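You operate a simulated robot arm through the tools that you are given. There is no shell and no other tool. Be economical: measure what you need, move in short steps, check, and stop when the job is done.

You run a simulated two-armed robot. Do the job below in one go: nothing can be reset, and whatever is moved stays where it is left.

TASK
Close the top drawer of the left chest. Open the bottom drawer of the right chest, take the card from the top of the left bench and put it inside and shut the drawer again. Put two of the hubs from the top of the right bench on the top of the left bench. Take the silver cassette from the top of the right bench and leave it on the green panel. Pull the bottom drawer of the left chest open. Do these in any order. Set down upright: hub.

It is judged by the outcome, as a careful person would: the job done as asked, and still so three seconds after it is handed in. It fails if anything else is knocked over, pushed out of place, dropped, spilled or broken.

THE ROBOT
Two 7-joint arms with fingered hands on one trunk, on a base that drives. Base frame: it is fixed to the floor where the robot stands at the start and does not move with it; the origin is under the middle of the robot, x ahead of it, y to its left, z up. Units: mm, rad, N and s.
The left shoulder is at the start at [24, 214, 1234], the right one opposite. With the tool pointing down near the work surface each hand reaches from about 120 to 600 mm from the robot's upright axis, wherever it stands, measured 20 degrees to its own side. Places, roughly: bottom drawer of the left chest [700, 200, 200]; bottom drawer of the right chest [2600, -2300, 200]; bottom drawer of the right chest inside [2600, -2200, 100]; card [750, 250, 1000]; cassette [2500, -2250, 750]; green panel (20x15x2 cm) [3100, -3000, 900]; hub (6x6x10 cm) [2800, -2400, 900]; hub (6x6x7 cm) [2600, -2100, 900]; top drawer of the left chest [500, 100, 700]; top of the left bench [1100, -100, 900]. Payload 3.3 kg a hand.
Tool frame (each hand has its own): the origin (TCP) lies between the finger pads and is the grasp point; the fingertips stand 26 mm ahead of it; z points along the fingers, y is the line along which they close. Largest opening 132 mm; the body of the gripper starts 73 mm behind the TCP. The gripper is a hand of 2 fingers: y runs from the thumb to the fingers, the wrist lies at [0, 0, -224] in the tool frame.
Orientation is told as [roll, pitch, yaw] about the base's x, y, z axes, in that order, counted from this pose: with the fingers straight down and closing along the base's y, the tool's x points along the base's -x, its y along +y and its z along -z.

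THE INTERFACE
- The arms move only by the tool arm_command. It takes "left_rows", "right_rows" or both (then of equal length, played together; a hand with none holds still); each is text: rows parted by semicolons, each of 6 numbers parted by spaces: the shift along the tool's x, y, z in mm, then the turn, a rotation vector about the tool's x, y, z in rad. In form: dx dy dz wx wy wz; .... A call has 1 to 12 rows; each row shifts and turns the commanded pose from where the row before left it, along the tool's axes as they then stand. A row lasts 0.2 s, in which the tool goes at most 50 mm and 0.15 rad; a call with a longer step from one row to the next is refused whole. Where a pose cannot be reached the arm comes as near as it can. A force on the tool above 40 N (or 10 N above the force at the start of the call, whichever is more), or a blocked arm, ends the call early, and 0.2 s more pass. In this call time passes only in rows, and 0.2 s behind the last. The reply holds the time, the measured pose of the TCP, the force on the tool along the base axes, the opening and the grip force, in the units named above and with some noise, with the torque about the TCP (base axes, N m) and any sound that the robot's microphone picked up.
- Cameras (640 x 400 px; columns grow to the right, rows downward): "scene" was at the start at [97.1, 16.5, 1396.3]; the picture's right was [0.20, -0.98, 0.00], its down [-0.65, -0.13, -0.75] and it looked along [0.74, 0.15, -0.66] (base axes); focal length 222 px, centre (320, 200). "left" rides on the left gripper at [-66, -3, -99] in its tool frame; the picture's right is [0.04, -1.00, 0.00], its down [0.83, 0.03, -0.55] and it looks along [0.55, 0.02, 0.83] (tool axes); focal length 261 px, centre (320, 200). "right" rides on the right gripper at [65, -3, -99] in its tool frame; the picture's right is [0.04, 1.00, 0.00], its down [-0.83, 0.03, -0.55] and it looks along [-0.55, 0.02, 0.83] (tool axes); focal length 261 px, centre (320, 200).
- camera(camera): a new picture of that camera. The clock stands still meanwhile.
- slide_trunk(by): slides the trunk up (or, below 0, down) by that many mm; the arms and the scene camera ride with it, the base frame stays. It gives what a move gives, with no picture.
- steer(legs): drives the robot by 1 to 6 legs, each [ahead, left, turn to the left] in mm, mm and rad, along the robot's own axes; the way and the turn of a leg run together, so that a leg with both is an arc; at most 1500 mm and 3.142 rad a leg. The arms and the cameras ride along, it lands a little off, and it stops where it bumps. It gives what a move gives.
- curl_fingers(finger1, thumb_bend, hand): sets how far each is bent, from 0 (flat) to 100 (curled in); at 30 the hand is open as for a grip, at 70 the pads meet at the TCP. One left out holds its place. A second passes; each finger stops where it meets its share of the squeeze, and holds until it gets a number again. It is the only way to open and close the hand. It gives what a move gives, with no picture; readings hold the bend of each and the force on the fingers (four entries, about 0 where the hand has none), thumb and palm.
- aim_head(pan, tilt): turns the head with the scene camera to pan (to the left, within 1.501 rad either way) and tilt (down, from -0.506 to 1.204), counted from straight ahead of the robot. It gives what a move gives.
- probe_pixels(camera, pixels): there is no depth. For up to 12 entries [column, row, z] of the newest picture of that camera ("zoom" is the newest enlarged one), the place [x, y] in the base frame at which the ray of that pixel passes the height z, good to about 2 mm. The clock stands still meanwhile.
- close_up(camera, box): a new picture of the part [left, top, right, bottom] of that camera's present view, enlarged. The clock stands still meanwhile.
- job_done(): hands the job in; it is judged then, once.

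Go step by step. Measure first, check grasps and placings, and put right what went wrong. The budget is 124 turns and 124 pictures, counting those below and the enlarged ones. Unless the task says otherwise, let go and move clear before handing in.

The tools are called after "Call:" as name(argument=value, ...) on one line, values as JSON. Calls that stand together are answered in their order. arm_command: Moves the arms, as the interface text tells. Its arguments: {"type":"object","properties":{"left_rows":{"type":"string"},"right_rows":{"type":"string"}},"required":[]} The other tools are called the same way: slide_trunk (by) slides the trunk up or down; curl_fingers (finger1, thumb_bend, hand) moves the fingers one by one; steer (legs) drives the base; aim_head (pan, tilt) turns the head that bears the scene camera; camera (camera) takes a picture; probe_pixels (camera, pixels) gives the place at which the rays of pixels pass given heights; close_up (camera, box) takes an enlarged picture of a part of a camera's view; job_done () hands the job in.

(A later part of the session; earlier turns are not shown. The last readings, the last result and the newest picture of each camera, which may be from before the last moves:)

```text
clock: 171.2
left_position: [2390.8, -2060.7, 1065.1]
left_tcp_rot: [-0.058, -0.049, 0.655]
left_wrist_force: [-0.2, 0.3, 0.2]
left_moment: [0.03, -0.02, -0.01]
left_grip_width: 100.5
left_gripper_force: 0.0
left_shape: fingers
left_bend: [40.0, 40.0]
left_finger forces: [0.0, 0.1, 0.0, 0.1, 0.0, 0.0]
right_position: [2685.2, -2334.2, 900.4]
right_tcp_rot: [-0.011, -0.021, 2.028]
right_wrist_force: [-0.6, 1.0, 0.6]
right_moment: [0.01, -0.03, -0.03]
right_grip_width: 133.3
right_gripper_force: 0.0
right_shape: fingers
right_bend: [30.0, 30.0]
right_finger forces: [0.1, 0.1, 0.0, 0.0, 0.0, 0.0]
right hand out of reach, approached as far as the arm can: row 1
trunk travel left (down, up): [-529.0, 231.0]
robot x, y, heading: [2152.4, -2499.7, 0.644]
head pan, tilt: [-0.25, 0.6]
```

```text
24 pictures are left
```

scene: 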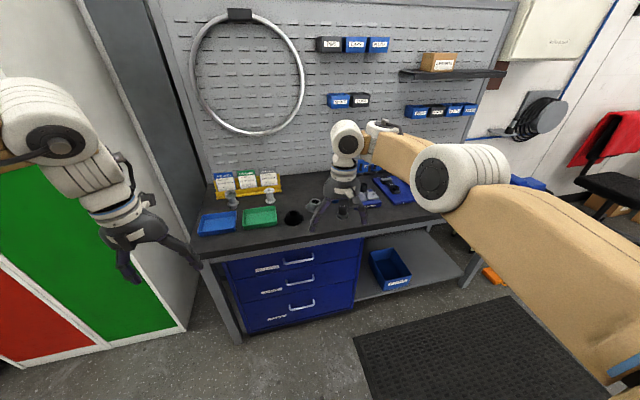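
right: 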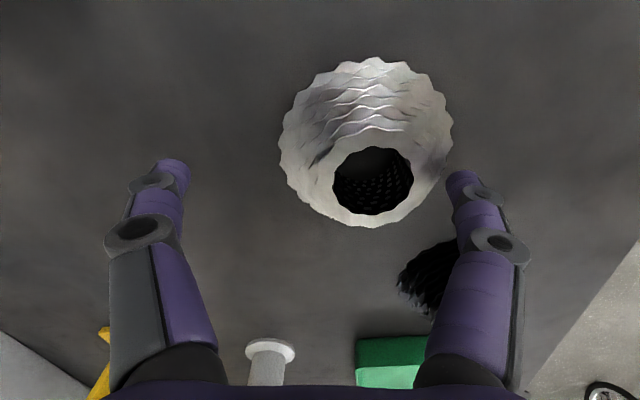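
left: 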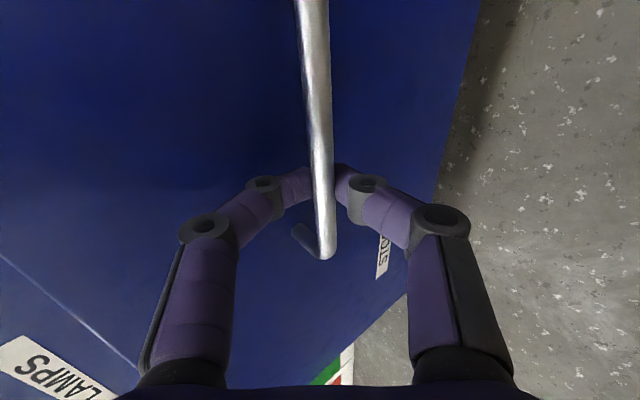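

The arm couldn't draw in, so the hand is ~30 mm too far forward (robot-side finger by the cassette's edge). I'll back the base 29 mm and close.

Call:
steer(legs=[[-29, 0, 0]])

Call:
curl_fingers(hand="right", finger1=70, thumb_bend=70)

Call:
camera(camera="right")

```text
clock: 172.1
left_position: [2366.2, -2078.1, 1066.0]
left_tcp_rot: [-0.059, -0.048, 0.655]
left_wrist_force: [-0.6, -0.5, 0.0]
left_moment: [0.02, -0.05, -0.02]
left_grip_width: 100.4
left_gripper_force: 0.0
left_shape: fingers
left_bend: [40.0, 40.0]
left_finger forces: [0.1, 0.0, 0.1, 0.0, 0.0, 0.0]
right_position: [2661.2, -2350.1, 901.1]
right_tcp_rot: [-0.014, -0.02, 2.03]
right_wrist_force: [-0.1, -0.1, 0.0]
right_moment: [0.01, -0.01, -0.02]
right_grip_width: 133.4
right_gripper_force: 0.0
right_shape: fingers
right_bend: [30.0, 30.0]
right_finger forces: [0.0, 0.0, 0.0, 0.1, 0.0, 0.0]
trunk travel left (down, up): [-529.0, 231.0]
robot x, y, heading: [2131.7, -2514.0, 0.641]
head pan, tilt: [-0.25, 0.6]
```

```text
clock: 173.1
left_position: [2367.6, -2078.5, 1066.9]
left_tcp_rot: [-0.058, -0.047, 0.657]
left_wrist_force: [0.6, -0.7, 0.3]
left_moment: [-0.02, -0.03, -0.03]
left_grip_width: 100.6
left_gripper_force: 0.0
left_shape: fingers
left_bend: [40.0, 40.0]
left_finger forces: [0.0, 0.1, 0.0, 0.1, 0.1, 0.0]
right_position: [2661.9, -2349.9, 899.1]
right_tcp_rot: [-0.011, -0.02, 2.029]
right_wrist_force: [3.0, 1.2, 4.6]
right_moment: [0.04, -0.1, 0.0]
right_grip_width: 71.3
right_gripper_force: 11.8
right_shape: fingers
right_bend: [48.0, 56.0]
right_finger forces: [10.5, 0.1, 0.1, 0.1, 13.4, 0.0]
trunk travel left (down, up): [-529.0, 231.0]
robot x, y, heading: [2129.9, -2516.4, 0.648]
head pan, tilt: [-0.25, 0.6]
```

```text
23 pictures are left
```

right: 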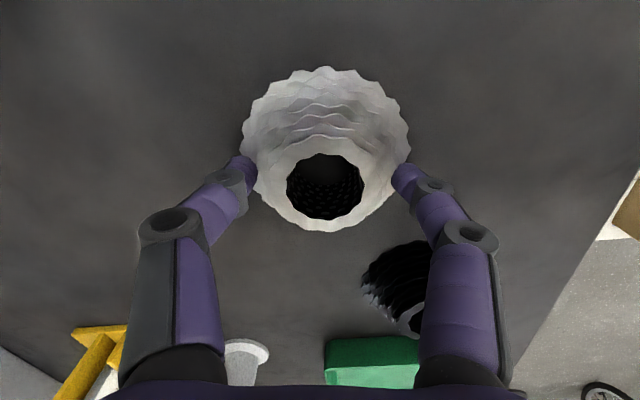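

Both tips hold the cassette at its wide rim (11.8 N, width 71 mm). I'll lift 60 mm and check.

Call:
arm_command(right_rows="0 0 -15 0 0 0; 0 0 -20 0 0 0; 0 0 -30 0 0 0; 0 0 -40 0 0 0")

Call:
camera(camera="right")

```text
clock: 174.1
left_position: [2366.3, -2078.4, 1064.4]
left_tcp_rot: [-0.059, -0.047, 0.658]
left_wrist_force: [-0.3, -0.2, -0.1]
left_moment: [0.03, 0.04, 0.01]
left_grip_width: 100.5
left_gripper_force: 0.0
left_shape: fingers
left_bend: [40.0, 40.0]
left_finger forces: [0.0, 0.0, 0.0, 0.0, 0.1, 0.0]
right_position: [2659.9, -2353.8, 1003.9]
right_tcp_rot: [-0.012, -0.019, 2.029]
right_wrist_force: [-0.2, 0.2, -0.4]
right_moment: [0.02, 0.02, 0.01]
right_grip_width: 25.2
right_gripper_force: 0.0
right_shape: fingers
right_bend: [62.0, 63.0]
right_finger forces: [0.0, 0.0, 0.0, 0.0, 0.1, 0.1]
trunk travel left (down, up): [-529.0, 231.0]
robot x, y, heading: [2131.4, -2515.6, 0.647]
head pan, tilt: [-0.25, 0.6]
```

```text
22 pictures are left
```

right: 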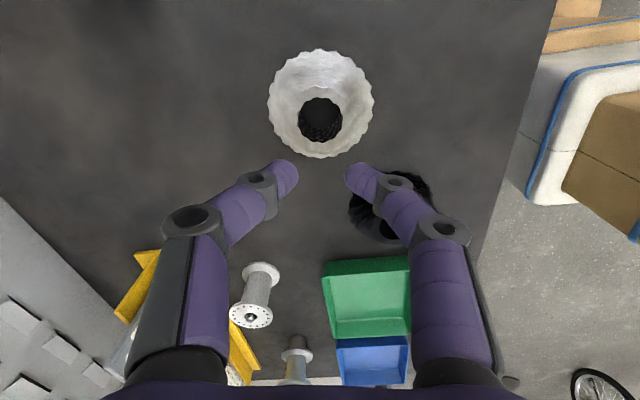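

The hold slipped off the taper: the tips were ~20 mm off-centre and too high. I'll re-measure the cassette and grip again, centred and with the tips right at its widest, lowest ring.

Call:
probe_pixels(camera="right", pixels=[[267, 103, 870], [374, 101, 870], [320, 49, 870], [320, 157, 870], [321, 118, 900]])

Call:
curl_fingers(hand="right", finger1=30, thumb_bend=30)

```text
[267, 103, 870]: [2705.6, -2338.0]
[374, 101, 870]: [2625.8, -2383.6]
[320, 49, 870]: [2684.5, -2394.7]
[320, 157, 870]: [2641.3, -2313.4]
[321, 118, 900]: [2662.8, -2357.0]
```

```text
clock: 175.1
left_position: [2367.7, -2078.0, 1064.6]
left_tcp_rot: [-0.057, -0.047, 0.653]
left_wrist_force: [-1.3, -0.7, 0.6]
left_moment: [0.01, -0.02, -0.03]
left_grip_width: 100.5
left_gripper_force: 0.1
left_shape: fingers
left_bend: [40.0, 40.0]
left_finger forces: [0.0, 0.1, 0.0, 0.0, 0.1, 0.1]
right_position: [2661.4, -2351.5, 1004.0]
right_tcp_rot: [-0.011, -0.02, 2.031]
right_wrist_force: [-0.3, -0.5, -0.7]
right_moment: [0.01, -0.04, 0.03]
right_grip_width: 133.1
right_gripper_force: 0.0
right_shape: fingers
right_bend: [30.0, 30.0]
right_finger forces: [0.0, 0.1, 0.0, 0.0, 0.0, 0.1]
trunk travel left (down, up): [-529.0, 231.0]
robot x, y, heading: [2129.0, -2514.3, 0.649]
head pan, tilt: [-0.25, 0.6]
```

Centre is (2664,-2357), so I'll shift 6 mm and descend to TCP z≈893 (tips about 1–2 mm above the bench).

Call:
arm_command(right_rows="6.5 0 20 0 0 0; 0 0 40 0 0 0; 0 0 38 0 0 0; 0 0 8 0 0 0; 0 0 5 0 0 0")

Call:
curl_fingers(hand="right", finger1=85, thumb_bend=85)

Call:
arm_command(right_rows="0 0 -8 0 0 0; 0 0 -8 0 0 0; 0 0 -8 0 0 0")

Call:
camera(camera="right")

```text
clock: 176.2
left_position: [2367.0, -2076.7, 1065.2]
left_tcp_rot: [-0.057, -0.048, 0.655]
left_wrist_force: [0.1, 1.2, 0.0]
left_moment: [-0.02, -0.01, 0.01]
left_grip_width: 100.7
left_gripper_force: 0.1
left_shape: fingers
left_bend: [40.0, 40.0]
left_finger forces: [0.1, 0.0, 0.0, 0.0, 0.0, 0.1]
right_position: [2665.4, -2355.4, 893.0]
right_tcp_rot: [-0.013, -0.019, 2.029]
right_wrist_force: [1.0, -0.4, -0.2]
right_moment: [-0.04, 0.03, 0.01]
right_grip_width: 133.4
right_gripper_force: 0.1
right_shape: fingers
right_bend: [30.0, 30.0]
right_finger forces: [0.0, 0.0, 0.1, 0.0, 0.0, 0.0]
trunk travel left (down, up): [-529.0, 231.0]
robot x, y, heading: [2133.2, -2517.1, 0.643]
head pan, tilt: [-0.25, 0.6]
```

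```text
clock: 177.2
left_position: [2367.5, -2078.1, 1064.8]
left_tcp_rot: [-0.056, -0.048, 0.656]
left_wrist_force: [-0.2, -0.6, -0.1]
left_moment: [-0.01, 0.0, 0.01]
left_grip_width: 100.4
left_gripper_force: 0.0
left_shape: fingers
left_bend: [40.0, 40.0]
left_finger forces: [0.0, 0.0, 0.0, 0.0, 0.0, 0.0]
right_position: [2663.9, -2354.9, 894.5]
right_tcp_rot: [-0.011, -0.02, 2.03]
right_wrist_force: [0.6, 1.4, 6.1]
right_moment: [0.03, -0.03, -0.04]
right_grip_width: 77.3
right_gripper_force: 16.5
right_shape: fingers
right_bend: [46.0, 54.0]
right_finger forces: [15.7, 0.1, 0.0, 0.0, 17.1, 0.0]
trunk travel left (down, up): [-529.0, 231.0]
robot x, y, heading: [2130.6, -2513.8, 0.641]
head pan, tilt: [-0.25, 0.6]
```

```text
clock: 178.1
left_position: [2367.0, -2077.8, 1064.1]
left_tcp_rot: [-0.058, -0.047, 0.657]
left_wrist_force: [0.4, 0.0, -0.3]
left_moment: [0.0, -0.02, -0.03]
left_grip_width: 100.5
left_gripper_force: 0.1
left_shape: fingers
left_bend: [40.0, 40.0]
left_finger forces: [0.0, 0.0, 0.1, 0.0, 0.0, 0.0]
right_position: [2664.3, -2356.4, 915.9]
right_tcp_rot: [-0.011, -0.02, 2.031]
right_wrist_force: [0.6, 0.3, 0.0]
right_moment: [-0.03, 0.02, 0.01]
right_grip_width: 49.6
right_gripper_force: 7.9
right_shape: fingers
right_bend: [55.0, 58.0]
right_finger forces: [7.5, 0.0, 0.1, 0.1, 7.3, 0.0]
trunk travel left (down, up): [-529.0, 231.0]
robot x, y, heading: [2128.1, -2517.3, 0.645]
head pan, tilt: [-0.25, 0.6]
```

```text
21 pictures are left
```

right: 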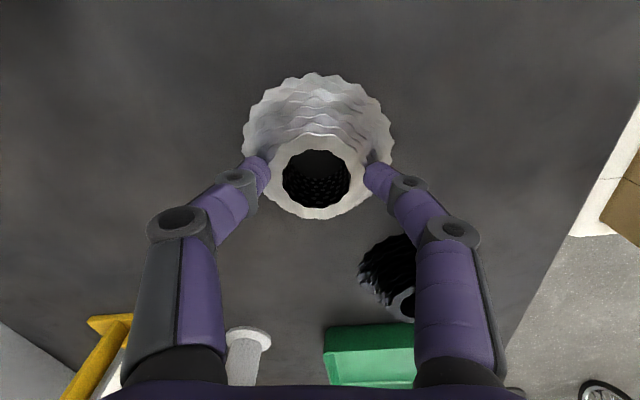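

It slips on the cone again, so an outside grip won't hold. I'll instead put the closed fingertips into the 37 mm bore and spread them outward; first open, rise, and close the fingers above the bore.

Call:
curl_fingers(hand="right", finger1=30, thumb_bend=30)

Call:
arm_command(right_rows="0 0 -40 0 0 0; 0 0 0 0 0 0")

Call:
curl_fingers(hand="right", finger1=72, thumb_bend=72)

Call:
camera(camera="right")

```text
clock: 179.1
left_position: [2367.3, -2078.1, 1065.3]
left_tcp_rot: [-0.057, -0.046, 0.656]
left_wrist_force: [-0.1, 0.2, -0.1]
left_moment: [-0.02, -0.02, -0.02]
left_grip_width: 100.6
left_gripper_force: 0.0
left_shape: fingers
left_bend: [40.0, 40.0]
left_finger forces: [0.0, 0.1, 0.0, 0.0, 0.0, 0.0]
right_position: [2664.4, -2356.1, 916.4]
right_tcp_rot: [-0.012, -0.018, 2.03]
right_wrist_force: [-0.7, -0.2, 0.2]
right_moment: [-0.01, 0.0, -0.01]
right_grip_width: 132.9
right_gripper_force: 0.0
right_shape: fingers
right_bend: [30.0, 30.0]
right_finger forces: [0.0, 0.1, 0.1, 0.0, 0.1, 0.1]
trunk travel left (down, up): [-529.0, 231.0]
robot x, y, heading: [2133.7, -2514.5, 0.645]
head pan, tilt: [-0.25, 0.6]
```

```text
clock: 179.7
left_position: [2367.7, -2079.3, 1064.2]
left_tcp_rot: [-0.058, -0.046, 0.654]
left_wrist_force: [-0.5, 0.5, 0.1]
left_moment: [0.02, 0.0, 0.0]
left_grip_width: 100.4
left_gripper_force: 0.0
left_shape: fingers
left_bend: [40.0, 40.0]
left_finger forces: [0.1, 0.0, 0.0, 0.1, 0.0, 0.1]
right_position: [2667.3, -2357.8, 958.7]
right_tcp_rot: [-0.01, -0.018, 2.028]
right_wrist_force: [-0.1, -0.2, 0.2]
right_moment: [-0.02, 0.0, 0.02]
right_grip_width: 133.2
right_gripper_force: 0.0
right_shape: fingers
right_bend: [30.0, 30.0]
right_finger forces: [0.0, 0.0, 0.0, 0.0, 0.1, 0.0]
trunk travel left (down, up): [-529.0, 231.0]
robot x, y, heading: [2132.6, -2516.5, 0.648]
head pan, tilt: [-0.25, 0.6]
```

```text
clock: 180.7
left_position: [2367.2, -2079.2, 1064.4]
left_tcp_rot: [-0.057, -0.048, 0.656]
left_wrist_force: [0.5, 0.4, 0.0]
left_moment: [0.02, 0.0, 0.0]
left_grip_width: 100.5
left_gripper_force: 0.2
left_shape: fingers
left_bend: [40.0, 40.0]
left_finger forces: [0.1, 0.0, 0.0, 0.0, 0.0, 0.1]
right_position: [2665.4, -2357.5, 956.3]
right_tcp_rot: [-0.012, -0.019, 2.03]
right_wrist_force: [-1.1, 0.4, -0.6]
right_moment: [0.03, -0.01, 0.0]
right_grip_width: 0.0
right_gripper_force: 0.0
right_shape: fingers
right_bend: [71.0, 71.0]
right_finger forces: [0.0, 0.1, 0.1, 0.0, 0.0, 0.0]
trunk travel left (down, up): [-529.0, 231.0]
robot x, y, heading: [2128.9, -2518.6, 0.649]
head pan, tilt: [-0.25, 0.6]
```

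```text
20 pictures are left
```

right: 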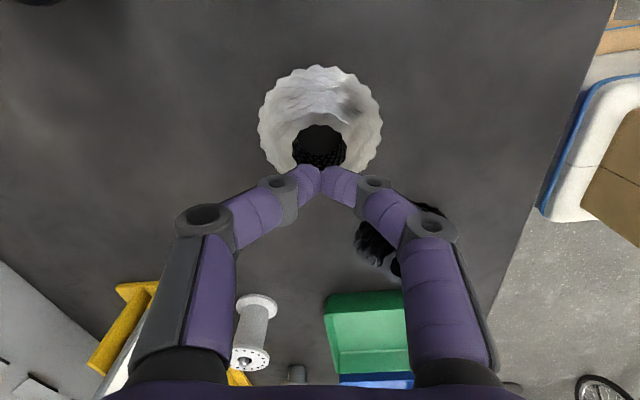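

The closed tips form a narrow point; the bore shows at (320,146). I'll probe its centre at rim height and lower into it.

Call:
probe_pixels(camera="right", pixels=[[320, 147, 900], [293, 147, 900], [347, 147, 900], [320, 122, 900], [320, 115, 900]])

```text
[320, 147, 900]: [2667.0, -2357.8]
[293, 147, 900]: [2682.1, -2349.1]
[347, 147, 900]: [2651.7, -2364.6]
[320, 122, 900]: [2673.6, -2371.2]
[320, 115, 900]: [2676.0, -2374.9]
```

The bore's centre (≈(2665,-2355)) is almost exactly under the tips. I'll lower 44 mm into it, then spread the fingers.

Call:
arm_command(right_rows="-2.4 -1.2 15 0 0 0; 0 0 15 0 0 0; 0 0 8 0 0 0; 0 0 6 0 0 0")

Call:
curl_fingers(hand="right", finger1=45, thumb_bend=45)

Call:
arm_command(right_rows="0 0 -8 0 0 0; 0 0 -8 0 0 0; 0 0 -8 0 0 0")

Call:
camera(camera="right")

```text
clock: 181.7
left_position: [2367.2, -2077.6, 1064.7]
left_tcp_rot: [-0.058, -0.047, 0.656]
left_wrist_force: [-0.5, 1.3, 0.0]
left_moment: [0.02, 0.01, 0.02]
left_grip_width: 100.3
left_gripper_force: 0.0
left_shape: fingers
left_bend: [40.0, 40.0]
left_finger forces: [0.1, 0.0, 0.0, 0.0, 0.1, 0.0]
right_position: [2664.1, -2353.7, 912.3]
right_tcp_rot: [-0.012, -0.019, 2.03]
right_wrist_force: [0.5, 0.1, -0.4]
right_moment: [0.01, -0.03, 0.03]
right_grip_width: 0.1
right_gripper_force: 0.1
right_shape: fingers
right_bend: [71.0, 71.0]
right_finger forces: [0.0, 0.1, 0.0, 0.0, 0.1, 0.1]
trunk travel left (down, up): [-529.0, 231.0]
robot x, y, heading: [2127.4, -2517.5, 0.647]
head pan, tilt: [-0.25, 0.6]
```

```text
clock: 182.7
left_position: [2365.1, -2079.4, 1067.2]
left_tcp_rot: [-0.06, -0.052, 0.656]
left_wrist_force: [0.2, 0.1, -0.7]
left_moment: [0.02, -0.03, 0.0]
left_grip_width: 100.5
left_gripper_force: 0.2
left_shape: fingers
left_bend: [40.0, 40.0]
left_finger forces: [0.1, 0.0, 0.0, 0.1, 0.1, 0.0]
right_position: [2663.7, -2353.9, 917.7]
right_tcp_rot: [-0.019, -0.022, 2.03]
right_wrist_force: [-2.7, -3.8, 28.7]
right_moment: [-0.03, -0.01, -0.04]
right_grip_width: 7.6
right_gripper_force: 23.9
right_shape: fingers
right_bend: [69.0, 58.0]
right_finger forces: [21.2, 0.1, 0.0, 0.1, 26.3, 0.1]
trunk travel left (down, up): [-529.0, 231.0]
robot x, y, heading: [2132.9, -2517.5, 0.649]
head pan, tilt: [-0.25, 0.6]
```

```text
clock: 183.4
left_position: [2368.1, -2077.7, 1063.9]
left_tcp_rot: [-0.058, -0.047, 0.656]
left_wrist_force: [0.4, -0.1, 0.3]
left_moment: [-0.01, 0.0, -0.01]
left_grip_width: 100.4
left_gripper_force: 0.0
left_shape: fingers
left_bend: [40.0, 40.0]
left_finger forces: [0.1, 0.1, 0.0, 0.0, 0.0, 0.0]
right_position: [2663.9, -2353.7, 936.8]
right_tcp_rot: [-0.011, -0.019, 2.028]
right_wrist_force: [-0.5, -0.6, -3.1]
right_moment: [-0.01, 0.01, -0.02]
right_grip_width: 7.7
right_gripper_force: 22.3
right_shape: fingers
right_bend: [69.0, 56.0]
right_finger forces: [22.4, 0.0, 0.0, 0.1, 22.2, 0.0]
trunk travel left (down, up): [-529.0, 231.0]
robot x, y, heading: [2133.7, -2513.1, 0.642]
head pan, tilt: [-0.25, 0.6]
```

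```text
19 pictures are left
```

right: 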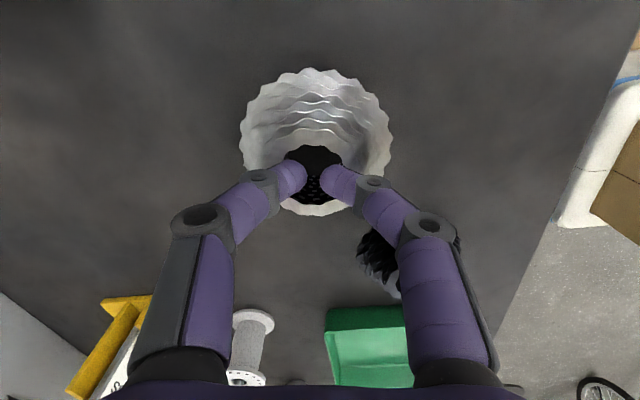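

The spread grip holds: the cassette is off the bench (3 N weight, 22 N grip). I'll raise the trunk and move right along the bench toward the green panel, going over the floor mat slowly.

Call:
slide_trunk(by=140)

Call:
steer(legs=[[-60, -250, 0], [0, -250, 0]])

Call:
aim_head(pan=-0.5, tilt=0.7)

Call:
camera(camera="scene")

```text
clock: 185.1
left_position: [2367.4, -2078.4, 1204.5]
left_tcp_rot: [-0.058, -0.046, 0.656]
left_wrist_force: [-0.4, 0.6, -0.3]
left_moment: [-0.04, 0.03, 0.01]
left_grip_width: 100.3
left_gripper_force: 0.0
left_shape: fingers
left_bend: [40.0, 40.0]
left_finger forces: [0.0, 0.0, 0.0, 0.0, 0.0, 0.1]
right_position: [2665.5, -2353.0, 1076.1]
right_tcp_rot: [-0.01, -0.019, 2.03]
right_wrist_force: [0.3, 0.2, -2.3]
right_moment: [-0.02, 0.0, 0.01]
right_grip_width: 8.2
right_gripper_force: 21.5
right_shape: fingers
right_bend: [69.0, 56.0]
right_finger forces: [22.2, 0.1, 0.0, 0.0, 22.1, 0.1]
trunk travel left (down, up): [-669.0, 91.0]
robot x, y, heading: [2131.9, -2516.7, 0.646]
head pan, tilt: [-0.25, 0.6]
```

```text
clock: 188.4
left_position: [2623.9, -2517.9, 1205.0]
left_tcp_rot: [-0.055, -0.047, 0.656]
left_wrist_force: [0.0, -0.1, 0.0]
left_moment: [0.01, 0.02, 0.01]
left_grip_width: 100.7
left_gripper_force: 0.0
left_shape: fingers
left_bend: [40.0, 40.0]
left_finger forces: [0.0, 0.1, 0.0, 0.0, 0.0, 0.0]
right_position: [2921.3, -2793.1, 1077.3]
right_tcp_rot: [-0.012, -0.021, 2.03]
right_wrist_force: [-0.6, -1.1, -2.1]
right_moment: [0.01, 0.02, 0.01]
right_grip_width: 7.8
right_gripper_force: 22.4
right_shape: fingers
right_bend: [69.0, 56.0]
right_finger forces: [22.2, 0.0, 0.1, 0.0, 22.2, 0.1]
trunk travel left (down, up): [-669.0, 91.0]
robot x, y, heading: [2388.7, -2958.6, 0.644]
head pan, tilt: [-0.25, 0.6]
```

```text
clock: 189.2
left_position: [2623.8, -2516.4, 1204.5]
left_tcp_rot: [-0.058, -0.048, 0.655]
left_wrist_force: [0.0, 0.2, 0.2]
left_moment: [-0.02, 0.03, -0.03]
left_grip_width: 100.4
left_gripper_force: 0.0
left_shape: fingers
left_bend: [40.0, 40.0]
left_finger forces: [0.1, 0.0, 0.0, 0.1, 0.0, 0.0]
right_position: [2921.7, -2793.3, 1077.4]
right_tcp_rot: [-0.013, -0.021, 2.031]
right_wrist_force: [0.0, -0.6, -2.2]
right_moment: [-0.01, 0.02, 0.0]
right_grip_width: 7.9
right_gripper_force: 22.3
right_shape: fingers
right_bend: [69.0, 56.0]
right_finger forces: [22.4, 0.0, 0.0, 0.0, 22.2, 0.0]
trunk travel left (down, up): [-669.0, 91.0]
robot x, y, heading: [2388.3, -2952.8, 0.643]
head pan, tilt: [-0.499, 0.7]
```

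```text
18 pictures are left
```

scene: 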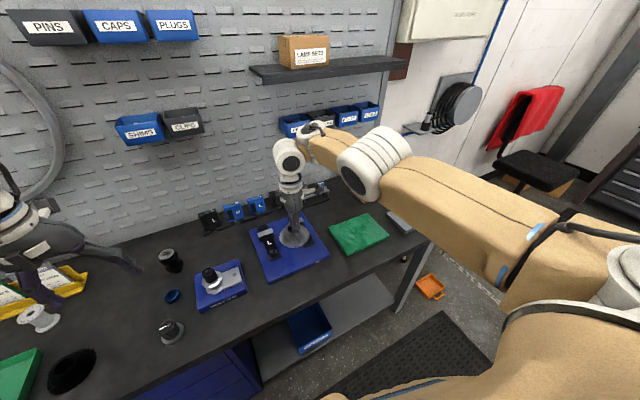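

The mat was no obstacle, and the green panel is at (358,233). I'll probe its corners.

Call:
probe_pixels(camera="scene", pixels=[[331, 226, 886], [368, 215, 886], [388, 234, 886], [347, 254, 886], [358, 233, 886]])

```text
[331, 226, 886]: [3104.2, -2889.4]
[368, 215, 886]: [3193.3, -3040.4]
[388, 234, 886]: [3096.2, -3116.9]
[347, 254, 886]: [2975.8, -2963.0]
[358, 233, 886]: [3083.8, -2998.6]
```

The panel's centre is about (3092,-3002). I'll move 270 mm right and 12 mm ahead, then lower the cassette toward TCP z≈945.

Call:
steer(legs=[[12, -270, 0]])

Call:
slide_trunk(by=-130)

Call:
camera(camera="right")

```text
clock: 191.1
left_position: [2797.3, -2727.1, 1204.7]
left_tcp_rot: [-0.056, -0.046, 0.651]
left_wrist_force: [1.0, -0.2, -0.2]
left_moment: [0.01, 0.05, -0.02]
left_grip_width: 100.5
left_gripper_force: 0.1
left_shape: fingers
left_bend: [40.0, 40.0]
left_finger forces: [0.0, 0.0, 0.1, 0.0, 0.0, 0.0]
right_position: [3093.7, -3004.8, 1076.2]
right_tcp_rot: [-0.01, -0.022, 2.025]
right_wrist_force: [-0.3, -0.9, -2.8]
right_moment: [0.02, 0.01, 0.0]
right_grip_width: 8.1
right_gripper_force: 22.4
right_shape: fingers
right_bend: [69.0, 56.0]
right_finger forces: [22.3, 0.0, 0.0, 0.0, 22.1, 0.1]
trunk travel left (down, up): [-669.0, 91.0]
robot x, y, heading: [2556.2, -3162.9, 0.644]
head pan, tilt: [-0.499, 0.7]
```

```text
clock: 192.7
left_position: [2797.7, -2727.2, 1075.3]
left_tcp_rot: [-0.059, -0.047, 0.651]
left_wrist_force: [-0.2, 0.2, -0.6]
left_moment: [0.0, 0.0, 0.01]
left_grip_width: 100.3
left_gripper_force: 0.1
left_shape: fingers
left_bend: [40.0, 40.0]
left_finger forces: [0.0, 0.0, 0.0, 0.0, 0.1, 0.0]
right_position: [3092.4, -3005.1, 947.7]
right_tcp_rot: [-0.012, -0.018, 2.024]
right_wrist_force: [-0.1, -1.4, -2.6]
right_moment: [-0.02, 0.0, -0.02]
right_grip_width: 7.9
right_gripper_force: 22.3
right_shape: fingers
right_bend: [69.0, 56.0]
right_finger forces: [22.2, 0.1, 0.0, 0.0, 22.1, 0.0]
trunk travel left (down, up): [-539.0, 221.0]
robot x, y, heading: [2557.0, -3164.3, 0.643]
head pan, tilt: [-0.499, 0.7]
```

```text
17 pictures are left
```

right: 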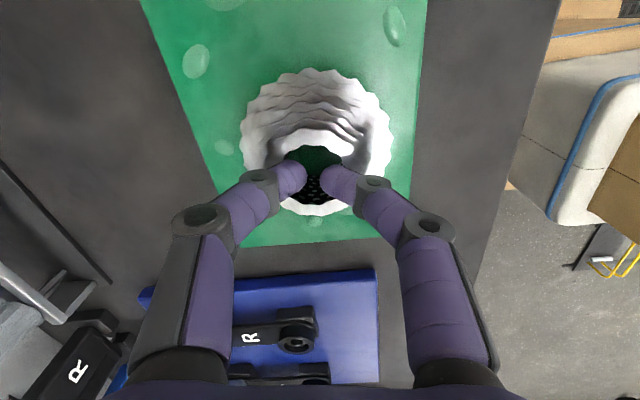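

Cassette is centred over the green panel. I'll lower in small steps to contact, then close the fingers to free the bore.

Call:
arm_command(right_rows="0 0 3 0 0 0; 0 0 3 0 0 0; 0 0 2 0 0 0; 0 0 2 0 0 0")

```text
clock: 193.7
left_position: [2796.8, -2726.2, 1075.2]
left_tcp_rot: [-0.058, -0.047, 0.651]
left_wrist_force: [0.3, 0.3, -0.5]
left_moment: [-0.04, 0.0, 0.0]
left_grip_width: 100.7
left_gripper_force: 0.0
left_shape: fingers
left_bend: [40.0, 40.0]
left_finger forces: [0.0, 0.0, 0.1, 0.0, 0.1, 0.0]
right_position: [3093.4, -3003.5, 937.5]
right_tcp_rot: [-0.012, -0.019, 2.024]
right_wrist_force: [-0.2, 0.0, -2.4]
right_moment: [-0.02, -0.02, 0.0]
right_grip_width: 8.0
right_gripper_force: 21.9
right_shape: fingers
right_bend: [69.0, 56.0]
right_finger forces: [22.1, 0.1, 0.1, 0.0, 22.2, 0.0]
trunk travel left (down, up): [-539.0, 221.0]
robot x, y, heading: [2557.0, -3167.9, 0.641]
head pan, tilt: [-0.499, 0.7]
```

The weight is still on the hand at z 937.5. I'll go on down in 2 mm steps until the force changes.

Call:
arm_command(right_rows="0 0 2 0 0 0; 0 0 2 0 0 0; 0 0 2 0 0 0")

```text
clock: 194.5
left_position: [2796.6, -2727.6, 1075.9]
left_tcp_rot: [-0.055, -0.049, 0.65]
left_wrist_force: [-0.3, -0.2, 0.0]
left_moment: [0.02, -0.01, -0.02]
left_grip_width: 100.6
left_gripper_force: 0.0
left_shape: fingers
left_bend: [40.0, 40.0]
left_finger forces: [0.0, 0.0, 0.0, 0.0, 0.0, 0.0]
right_position: [3092.7, -3005.0, 933.5]
right_tcp_rot: [-0.014, -0.02, 2.023]
right_wrist_force: [-0.3, -2.1, 9.4]
right_moment: [0.14, -0.26, -0.06]
right_grip_width: 7.9
right_gripper_force: 24.3
right_shape: fingers
right_bend: [68.0, 56.0]
right_finger forces: [21.3, 0.0, 0.0, 0.1, 25.7, 0.0]
trunk travel left (down, up): [-539.0, 221.0]
robot x, y, heading: [2561.3, -3164.2, 0.642]
head pan, tilt: [-0.499, 0.7]
```

It rests on the panel (9 N up). I'll draw the fingers together, raise, and check.

Call:
curl_fingers(hand="right", finger1=69, thumb_bend=66)

Call:
arm_command(right_rows="0 0 -10 0 0 0; 0 0 -25 0 0 0; 0 0 -40 0 0 0")

Call:
camera(camera="right")

```text
clock: 195.5
left_position: [2797.4, -2725.9, 1076.3]
left_tcp_rot: [-0.059, -0.048, 0.652]
left_wrist_force: [0.0, 0.1, 0.2]
left_moment: [0.01, 0.01, -0.04]
left_grip_width: 100.3
left_gripper_force: 0.1
left_shape: fingers
left_bend: [40.0, 40.0]
left_finger forces: [0.0, 0.0, 0.0, 0.0, 0.0, 0.0]
right_position: [3092.5, -3004.9, 932.4]
right_tcp_rot: [-0.011, -0.019, 2.024]
right_wrist_force: [0.7, 0.9, -0.2]
right_moment: [-0.01, -0.01, -0.02]
right_grip_width: 6.7
right_gripper_force: 0.6
right_shape: fingers
right_bend: [70.0, 66.0]
right_finger forces: [1.3, 0.1, 0.0, 0.0, 0.0, 0.1]
trunk travel left (down, up): [-539.0, 221.0]
robot x, y, heading: [2555.7, -3164.1, 0.639]
head pan, tilt: [-0.499, 0.7]
```

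```text
clock: 196.3
left_position: [2796.1, -2726.6, 1073.9]
left_tcp_rot: [-0.059, -0.049, 0.652]
left_wrist_force: [0.9, -0.3, 0.8]
left_moment: [0.01, 0.01, -0.01]
left_grip_width: 100.4
left_gripper_force: 0.0
left_shape: fingers
left_bend: [40.0, 40.0]
left_finger forces: [0.0, 0.1, 0.0, 0.0, 0.1, 0.0]
right_position: [3090.8, -3006.4, 1004.5]
right_tcp_rot: [-0.014, -0.02, 2.024]
right_wrist_force: [-0.1, 0.0, 0.7]
right_moment: [0.02, 0.04, 0.01]
right_grip_width: 8.7
right_gripper_force: 0.0
right_shape: fingers
right_bend: [69.0, 66.0]
right_finger forces: [0.1, 0.0, 0.0, 0.0, 0.0, 0.1]
trunk travel left (down, up): [-539.0, 221.0]
robot x, y, heading: [2559.8, -3163.3, 0.644]
head pan, tilt: [-0.499, 0.7]
```

```text
16 pictures are left
```

right: 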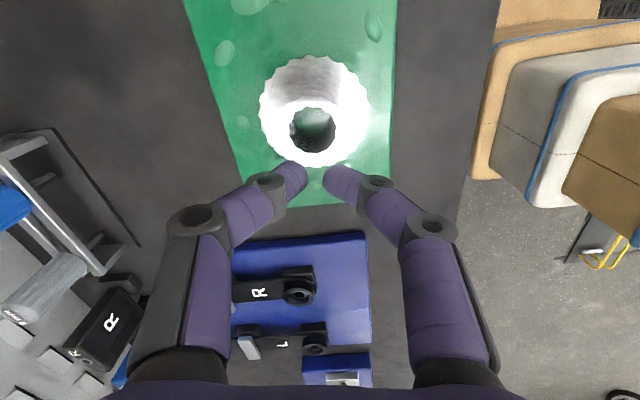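

The cassette stands on the green panel, released. Next the hubs: I'll raise the trunk, turn the right hand back to its natural yaw, open it, and move left along the bench to the silver hub near (2607,-2130).

Call:
slide_trunk(by=80)

Call:
arm_command(right_rows="0 0 0 0 0 0.139; 0 0 0 0 0 0.139; 0 0 0 0 0 0.139; 0 0 0 0 0 0.139; 0 0 0 0 0 0.139; 0 0 0 0 0 0.139; 0 0 0 0 0 0.139; 0 0 0 0 0 0.139; 0 0 0 0 0 0.139; 0 0 0 0 0 0.139", left_rows="0 0 0 -0.058 0.048 0; 0 0 0 0 0 0; 0 0 0 0 0 0; 0 0 0 0 0 0; 0 0 0 0 0 0; 0 0 0 0 0 0; 0 0 0 0 0 0; 0 0 0 0 0 0; 0 0 0 0 0 0; 0 0 0 0 0 0")

Call:
curl_fingers(hand="right", finger1=40, thumb_bend=40)

Call:
steer(legs=[[-40, 500, 0], [0, 480, 0]])

Call:
camera(camera="right")

```text
clock: 197.4
left_position: [2797.3, -2726.6, 1154.8]
left_tcp_rot: [-0.057, -0.046, 0.651]
left_wrist_force: [0.3, -0.1, -1.2]
left_moment: [0.0, 0.02, 0.01]
left_grip_width: 100.5
left_gripper_force: 0.1
left_shape: fingers
left_bend: [40.0, 40.0]
left_finger forces: [0.1, 0.0, 0.0, 0.0, 0.0, 0.0]
right_position: [3092.7, -3005.6, 1085.1]
right_tcp_rot: [-0.01, -0.019, 2.024]
right_wrist_force: [0.3, 0.2, -0.5]
right_moment: [0.04, 0.01, 0.0]
right_grip_width: 8.6
right_gripper_force: 0.1
right_shape: fingers
right_bend: [69.0, 66.0]
right_finger forces: [0.0, 0.0, 0.0, 0.0, 0.0, 0.0]
trunk travel left (down, up): [-619.0, 141.0]
robot x, y, heading: [2555.4, -3167.5, 0.639]
head pan, tilt: [-0.499, 0.7]
```

```text
clock: 199.7
left_position: [2796.5, -2725.9, 1155.0]
left_tcp_rot: [-0.001, 0.001, 0.649]
left_wrist_force: [-0.3, 0.8, -0.4]
left_moment: [0.0, 0.0, 0.02]
left_grip_width: 100.2
left_gripper_force: 0.0
left_shape: fingers
left_bend: [40.0, 40.0]
left_finger forces: [0.0, 0.0, 0.1, 0.0, 0.0, 0.1]
right_position: [3092.5, -3007.0, 1085.2]
right_tcp_rot: [0.018, -0.016, 0.633]
right_wrist_force: [0.1, -0.8, -0.3]
right_moment: [0.0, 0.0, 0.0]
right_grip_width: 8.7
right_gripper_force: 0.0
right_shape: fingers
right_bend: [69.0, 66.0]
right_finger forces: [0.0, 0.0, 0.1, 0.0, 0.0, 0.0]
trunk travel left (down, up): [-619.0, 141.0]
robot x, y, heading: [2557.8, -3165.0, 0.642]
head pan, tilt: [-0.499, 0.7]
```

```text
clock: 200.7
left_position: [2797.1, -2727.3, 1154.5]
left_tcp_rot: [0.0, 0.0, 0.649]
left_wrist_force: [0.9, -0.8, 0.7]
left_moment: [-0.01, -0.03, 0.01]
left_grip_width: 100.6
left_gripper_force: 0.1
left_shape: fingers
left_bend: [40.0, 40.0]
left_finger forces: [0.0, 0.1, 0.1, 0.1, 0.1, 0.1]
right_position: [3092.1, -3005.9, 1085.9]
right_tcp_rot: [0.017, -0.015, 0.637]
right_wrist_force: [0.6, -0.3, -0.1]
right_moment: [0.01, 0.01, -0.02]
right_grip_width: 99.9
right_gripper_force: 0.0
right_shape: fingers
right_bend: [40.0, 40.0]
right_finger forces: [0.1, 0.0, 0.1, 0.0, 0.1, 0.0]
trunk travel left (down, up): [-619.0, 141.0]
robot x, y, heading: [2561.7, -3164.0, 0.642]
head pan, tilt: [-0.499, 0.7]
```

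```text
clock: 206.1
left_position: [2186.9, -1963.4, 1154.3]
left_tcp_rot: [0.0, 0.002, 0.643]
left_wrist_force: [-0.8, 1.7, -0.1]
left_moment: [-0.04, -0.03, 0.01]
left_grip_width: 100.5
left_gripper_force: 0.0
left_shape: fingers
left_bend: [40.0, 40.0]
left_finger forces: [0.0, 0.1, 0.0, 0.0, 0.1, 0.0]
right_position: [2481.6, -2243.1, 1086.2]
right_tcp_rot: [0.017, -0.016, 0.629]
right_wrist_force: [-0.3, -0.6, -0.4]
right_moment: [-0.02, -0.04, 0.04]
right_grip_width: 100.2
right_gripper_force: 0.1
right_shape: fingers
right_bend: [40.0, 40.0]
right_finger forces: [0.0, 0.0, 0.0, 0.1, 0.0, 0.0]
trunk travel left (down, up): [-619.0, 141.0]
robot x, y, heading: [1948.6, -2399.1, 0.637]
head pan, tilt: [-0.499, 0.7]
```

```text
15 pictures are left
```

right: 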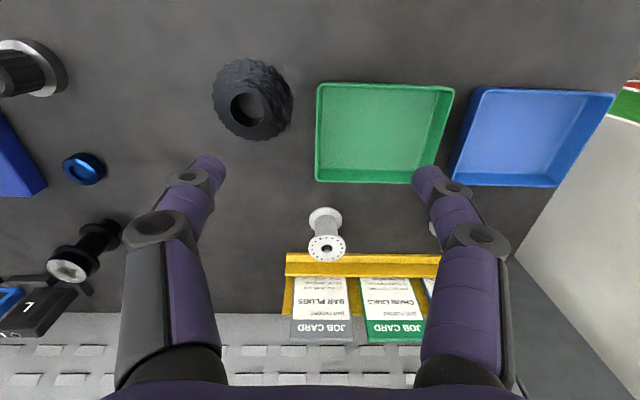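

The silver hub is ahead of the right hand (base (325,221), top (327,247)), just in front of the yellow rack. I'll probe both ends and the rack.

Call:
probe_pixels(camera="right", pixels=[[325, 221, 870], [327, 247, 930], [327, 247, 942], [327, 247, 960], [325, 275, 866], [325, 255, 890]])

```text
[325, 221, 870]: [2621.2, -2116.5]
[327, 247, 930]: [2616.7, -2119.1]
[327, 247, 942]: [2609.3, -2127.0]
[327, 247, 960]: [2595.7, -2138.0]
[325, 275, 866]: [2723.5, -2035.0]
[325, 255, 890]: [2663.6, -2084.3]
```

The hub's axis is about (2620,-2117), top z≈930. I'll drive 150 mm ahead, reach 36 mm further with the arm, and check from above.

Call:
steer(legs=[[150, 20, 0]])

Call:
arm_command(right_rows="-18 0 40 0 0 0; -18 0 40 0 0 0; 0 0 30 0 0 0")

Call:
camera(camera="right")

```text
clock: 207.4
left_position: [2295.3, -1857.4, 1154.4]
left_tcp_rot: [-0.001, 0.002, 0.643]
left_wrist_force: [0.5, -0.4, -1.5]
left_moment: [-0.02, 0.04, 0.02]
left_grip_width: 100.3
left_gripper_force: 0.0
left_shape: fingers
left_bend: [40.0, 40.0]
left_finger forces: [0.2, 0.0, 0.0, 0.0, 0.1, 0.0]
right_position: [2589.1, -2136.6, 1085.0]
right_tcp_rot: [0.018, -0.015, 0.629]
right_wrist_force: [1.0, 0.6, 0.1]
right_moment: [0.0, -0.01, -0.01]
right_grip_width: 99.9
right_gripper_force: 0.1
right_shape: fingers
right_bend: [40.0, 40.0]
right_finger forces: [0.0, 0.0, 0.0, 0.1, 0.0, 0.1]
trunk travel left (down, up): [-619.0, 141.0]
robot x, y, heading: [2053.1, -2291.6, 0.633]
head pan, tilt: [-0.499, 0.7]
```

```text
clock: 208.2
left_position: [2294.8, -1859.7, 1154.7]
left_tcp_rot: [0.0, -0.001, 0.646]
left_wrist_force: [0.0, 0.2, -0.5]
left_moment: [0.02, 0.01, -0.01]
left_grip_width: 100.4
left_gripper_force: 0.0
left_shape: fingers
left_bend: [40.0, 40.0]
left_finger forces: [0.0, 0.0, 0.0, 0.1, 0.0, 0.0]
right_position: [2616.6, -2113.8, 976.3]
right_tcp_rot: [0.018, -0.017, 0.631]
right_wrist_force: [-0.3, 0.0, -0.5]
right_moment: [0.0, 0.03, 0.01]
right_grip_width: 100.1
right_gripper_force: 0.0
right_shape: fingers
right_bend: [40.0, 40.0]
right_finger forces: [0.0, 0.0, 0.0, 0.0, 0.0, 0.0]
trunk travel left (down, up): [-619.0, 141.0]
robot x, y, heading: [2056.1, -2293.4, 0.632]
head pan, tilt: [-0.499, 0.7]
```

```text
14 pictures are left
```

right: 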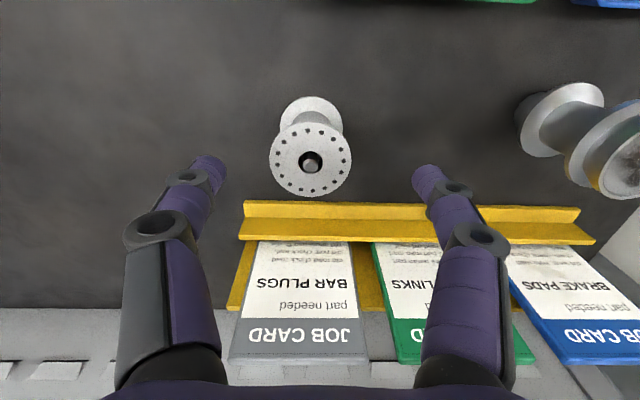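

The hub is between the open fingers. I'll probe its top once and then lower onto the waist.

Call:
probe_pixels(camera="right", pixels=[[311, 161, 930], [311, 118, 870], [311, 161, 945], [600, 90, 868], [640, 165, 930]])

```text
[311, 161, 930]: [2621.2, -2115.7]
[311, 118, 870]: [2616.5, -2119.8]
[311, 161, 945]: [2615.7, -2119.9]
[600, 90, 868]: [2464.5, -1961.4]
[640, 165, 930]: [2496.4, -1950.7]
```

Centre (2618,-2118). I'll shift 4 mm, lower to z≈903 and close on the waist.

Call:
arm_command(right_rows="1.4 -4.2 0 0 0 0; 0 0 37 0 0 0; 0 0 36 0 0 0")

Call:
curl_fingers(hand="right", finger1=80, thumb_bend=80)

Call:
arm_command(right_rows="0 0 -20 0 0 0; 0 0 -40 0 0 0; 0 0 -40 0 0 0; 0 0 -40 0 0 0")

Call:
camera(camera="right")

```text
clock: 209.0
left_position: [2294.3, -1859.3, 1153.8]
left_tcp_rot: [0.0, 0.001, 0.642]
left_wrist_force: [0.6, -0.3, -0.4]
left_moment: [-0.04, -0.01, -0.03]
left_grip_width: 100.4
left_gripper_force: 0.1
left_shape: fingers
left_bend: [40.0, 40.0]
left_finger forces: [0.0, 0.1, 0.0, 0.0, 0.1, 0.0]
right_position: [2604.9, -2127.7, 910.5]
right_tcp_rot: [0.018, -0.016, 0.63]
right_wrist_force: [-0.1, 0.3, 0.0]
right_moment: [-0.03, 0.0, 0.01]
right_grip_width: 100.0
right_gripper_force: 0.1
right_shape: fingers
right_bend: [40.0, 40.0]
right_finger forces: [0.0, 0.0, 0.0, 0.0, 0.1, 0.0]
right hand out of reach, approached as far as the arm can: row 2, 3
trunk travel left (down, up): [-619.0, 141.0]
robot x, y, heading: [2052.8, -2292.5, 0.638]
head pan, tilt: [-0.499, 0.7]
```

```text
clock: 210.0
left_position: [2295.0, -1856.6, 1154.7]
left_tcp_rot: [0.0, 0.001, 0.645]
left_wrist_force: [0.4, -0.3, 0.1]
left_moment: [-0.03, 0.02, 0.0]
left_grip_width: 100.2
left_gripper_force: 0.1
left_shape: fingers
left_bend: [40.0, 40.0]
left_finger forces: [0.0, 0.0, 0.0, 0.1, 0.0, 0.0]
right_position: [2603.4, -2127.0, 910.6]
right_tcp_rot: [0.019, -0.014, 0.63]
right_wrist_force: [0.5, -1.5, 0.5]
right_moment: [0.02, 0.02, 0.0]
right_grip_width: 0.0
right_gripper_force: 0.2
right_shape: fingers
right_bend: [76.0, 75.0]
right_finger forces: [0.0, 0.1, 0.0, 0.0, 0.2, 0.1]
trunk travel left (down, up): [-619.0, 141.0]
robot x, y, heading: [2052.3, -2291.5, 0.634]
head pan, tilt: [-0.499, 0.7]
```

```text
clock: 211.0
left_position: [2294.9, -1859.1, 1154.5]
left_tcp_rot: [0.0, 0.001, 0.644]
left_wrist_force: [0.3, -0.4, 0.1]
left_moment: [-0.01, 0.0, 0.02]
left_grip_width: 100.3
left_gripper_force: 0.1
left_shape: fingers
left_bend: [40.0, 40.0]
left_finger forces: [0.0, 0.0, 0.0, 0.0, 0.1, 0.0]
right_position: [2605.3, -2133.9, 1049.8]
right_tcp_rot: [0.016, -0.014, 0.627]
right_wrist_force: [0.5, -0.4, -0.1]
right_moment: [0.0, -0.01, -0.01]
right_grip_width: 0.0
right_gripper_force: 0.1
right_shape: fingers
right_bend: [76.0, 75.0]
right_finger forces: [0.1, 0.0, 0.1, 0.0, 0.0, 0.0]
trunk travel left (down, up): [-619.0, 141.0]
robot x, y, heading: [2056.5, -2294.0, 0.634]
head pan, tilt: [-0.499, 0.7]
```

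```text
13 pictures are left
```

right: 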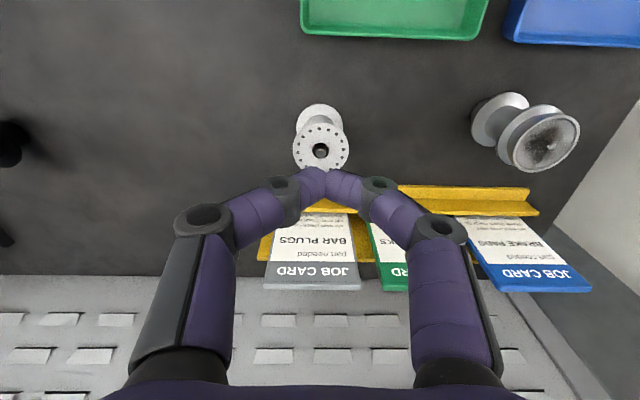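

The arm came up short while lowering (stopped 18 mm in front), and the fingers closed on air; the hub stands untouched. I'll open, raise the arms, lower the trunk 150 for a better reach, then retry.

Call:
curl_fingers(hand="right", finger1=40, thumb_bend=40)

Call:
arm_command(right_rows="0 0 -40 0 0 0; 0 0 -40 0 0 0; 0 0 -20 0 0 0", left_rows="0 0 -30 0 0 0; 0 0 -30 0 0 0; 0 0 -20 0 0 0")

Call:
slide_trunk(by=-160)

```text
clock: 212.0
left_position: [2293.0, -1858.4, 1155.2]
left_tcp_rot: [-0.001, 0.0, 0.643]
left_wrist_force: [-1.0, 0.3, -0.5]
left_moment: [0.01, 0.01, -0.01]
left_grip_width: 100.4
left_gripper_force: 0.0
left_shape: fingers
left_bend: [40.0, 40.0]
left_finger forces: [0.0, 0.0, 0.0, 0.0, 0.1, 0.0]
right_position: [2605.3, -2132.8, 1048.9]
right_tcp_rot: [0.017, -0.015, 0.629]
right_wrist_force: [0.6, -0.3, 0.0]
right_moment: [0.01, 0.02, 0.0]
right_grip_width: 99.9
right_gripper_force: 0.1
right_shape: fingers
right_bend: [40.0, 40.0]
right_finger forces: [0.0, 0.1, 0.0, 0.0, 0.0, 0.1]
trunk travel left (down, up): [-619.0, 141.0]
robot x, y, heading: [2051.0, -2295.0, 0.63]
head pan, tilt: [-0.499, 0.7]
```

```text
clock: 212.8
left_position: [2294.7, -1860.1, 1234.4]
left_tcp_rot: [0.0, 0.001, 0.645]
left_wrist_force: [-0.6, 0.1, 0.2]
left_moment: [-0.01, -0.04, 0.0]
left_grip_width: 100.4
left_gripper_force: 0.0
left_shape: fingers
left_bend: [40.0, 40.0]
left_finger forces: [0.0, 0.0, 0.0, 0.1, 0.0, 0.1]
right_position: [2608.1, -2119.4, 1127.0]
right_tcp_rot: [0.033, 0.016, 0.65]
right_wrist_force: [-0.7, -0.1, 0.4]
right_moment: [0.0, -0.04, -0.01]
right_grip_width: 99.9
right_gripper_force: 0.1
right_shape: fingers
right_bend: [40.0, 40.0]
right_finger forces: [0.0, 0.0, 0.0, 0.1, 0.0, 0.0]
right hand out of reach, approached as far as the arm can: row 2, 3
trunk travel left (down, up): [-619.0, 141.0]
robot x, y, heading: [2056.5, -2295.8, 0.634]
head pan, tilt: [-0.499, 0.7]
```

```text
clock: 214.7
left_position: [2295.5, -1858.8, 1074.7]
left_tcp_rot: [0.001, 0.0, 0.643]
left_wrist_force: [-0.4, 0.3, -0.2]
left_moment: [0.05, 0.01, -0.01]
left_grip_width: 100.5
left_gripper_force: 0.0
left_shape: fingers
left_bend: [40.0, 40.0]
left_finger forces: [0.1, 0.1, 0.1, 0.0, 0.0, 0.0]
right_position: [2607.9, -2118.8, 951.3]
right_tcp_rot: [0.031, 0.045, 0.65]
right_wrist_force: [0.9, 0.1, 0.8]
right_moment: [0.01, -0.01, 0.0]
right_grip_width: 99.9
right_gripper_force: 0.0
right_shape: fingers
right_bend: [40.0, 40.0]
right_finger forces: [0.2, 0.0, 0.0, 0.0, 0.1, 0.1]
trunk travel left (down, up): [-459.0, 301.0]
robot x, y, heading: [2054.8, -2294.5, 0.632]
head pan, tilt: [-0.499, 0.7]
```

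The right hand straddles the hub (z 951). I'll shift (-8.6,-5.3) and lower 47 mm, checking the pose before closing.

Call:
arm_command(right_rows="-8.6 -5.3 0 0 0 0; 0 0 25 0 0 0; 0 0 22 0 0 0")

```text
clock: 215.4
left_position: [2295.0, -1858.9, 1074.6]
left_tcp_rot: [-0.001, -0.001, 0.644]
left_wrist_force: [0.2, 0.5, -0.4]
left_moment: [-0.03, -0.01, 0.02]
left_grip_width: 100.3
left_gripper_force: 0.1
left_shape: fingers
left_bend: [40.0, 40.0]
left_finger forces: [0.0, 0.0, 0.0, 0.0, 0.0, 0.0]
right_position: [2615.9, -2119.2, 903.6]
right_tcp_rot: [0.033, 0.045, 0.648]
right_wrist_force: [0.9, 0.1, 0.2]
right_moment: [0.0, -0.01, 0.03]
right_grip_width: 100.1
right_gripper_force: 0.0
right_shape: fingers
right_bend: [40.0, 40.0]
right_finger forces: [0.1, 0.0, 0.0, 0.1, 0.0, 0.0]
trunk travel left (down, up): [-459.0, 301.0]
robot x, y, heading: [2055.6, -2296.8, 0.637]
head pan, tilt: [-0.499, 0.7]
```

The TCP reached (2616,-2119,904), right at the hub's axis. Now I'll close.

Call:
curl_fingers(hand="right", finger1=80, thumb_bend=80)

Call:
arm_command(right_rows="0 0 -15 0 0 0; 0 0 -20 0 0 0")

Call:
camera(camera="right")

```text
clock: 216.4
left_position: [2295.2, -1857.5, 1074.5]
left_tcp_rot: [0.0, 0.0, 0.644]
left_wrist_force: [-0.7, 0.9, -0.4]
left_moment: [-0.01, 0.0, -0.01]
left_grip_width: 100.3
left_gripper_force: 0.2
left_shape: fingers
left_bend: [40.0, 40.0]
left_finger forces: [0.1, 0.0, 0.0, 0.1, 0.1, 0.0]
right_position: [2615.7, -2118.0, 903.5]
right_tcp_rot: [0.031, 0.047, 0.648]
right_wrist_force: [-0.2, 0.4, -0.1]
right_moment: [0.02, 0.02, 0.01]
right_grip_width: 0.3
right_gripper_force: 0.1
right_shape: fingers
right_bend: [76.0, 75.0]
right_finger forces: [0.0, 0.1, 0.1, 0.1, 0.0, 0.1]
trunk travel left (down, up): [-459.0, 301.0]
robot x, y, heading: [2055.8, -2294.1, 0.633]
head pan, tilt: [-0.499, 0.7]
```

```text
clock: 217.1
left_position: [2294.2, -1859.6, 1075.0]
left_tcp_rot: [0.001, 0.0, 0.645]
left_wrist_force: [0.0, -0.2, -0.2]
left_moment: [0.02, -0.02, -0.01]
left_grip_width: 100.5
left_gripper_force: 0.1
left_shape: fingers
left_bend: [40.0, 40.0]
left_finger forces: [0.1, 0.0, 0.0, 0.1, 0.1, 0.0]
right_position: [2615.3, -2117.4, 937.7]
right_tcp_rot: [0.031, 0.045, 0.649]
right_wrist_force: [0.7, 0.4, 0.0]
right_moment: [-0.03, 0.02, 0.02]
right_grip_width: 0.0
right_gripper_force: 0.1
right_shape: fingers
right_bend: [76.0, 75.0]
right_finger forces: [0.0, 0.0, 0.1, 0.1, 0.1, 0.0]
trunk travel left (down, up): [-459.0, 301.0]
robot x, y, heading: [2056.3, -2294.9, 0.635]
head pan, tilt: [-0.499, 0.7]
```

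```text
12 pictures are left
```

right: 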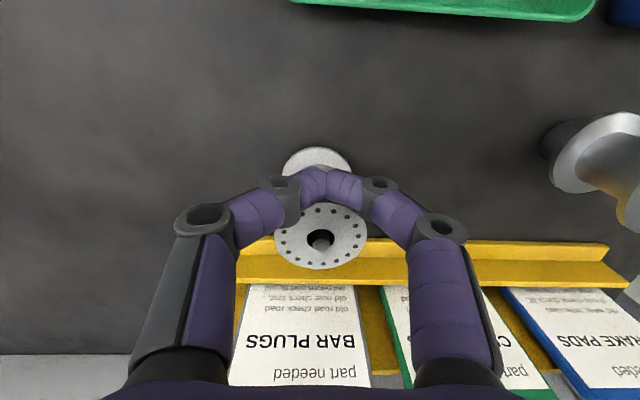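

The fingers closed just in front of the waist (hub top at (320,237), its base front edge at (316,148)). I'll probe again from this close view.

Call:
probe_pixels(camera="right", pixels=[[320, 237, 915], [320, 237, 930], [320, 237, 945], [316, 148, 866], [316, 148, 872], [284, 165, 870], [350, 165, 870]])

```text
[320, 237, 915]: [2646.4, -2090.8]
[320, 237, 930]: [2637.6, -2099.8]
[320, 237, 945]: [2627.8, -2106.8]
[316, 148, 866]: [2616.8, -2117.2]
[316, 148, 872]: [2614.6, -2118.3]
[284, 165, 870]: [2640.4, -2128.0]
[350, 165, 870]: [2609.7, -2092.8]
```

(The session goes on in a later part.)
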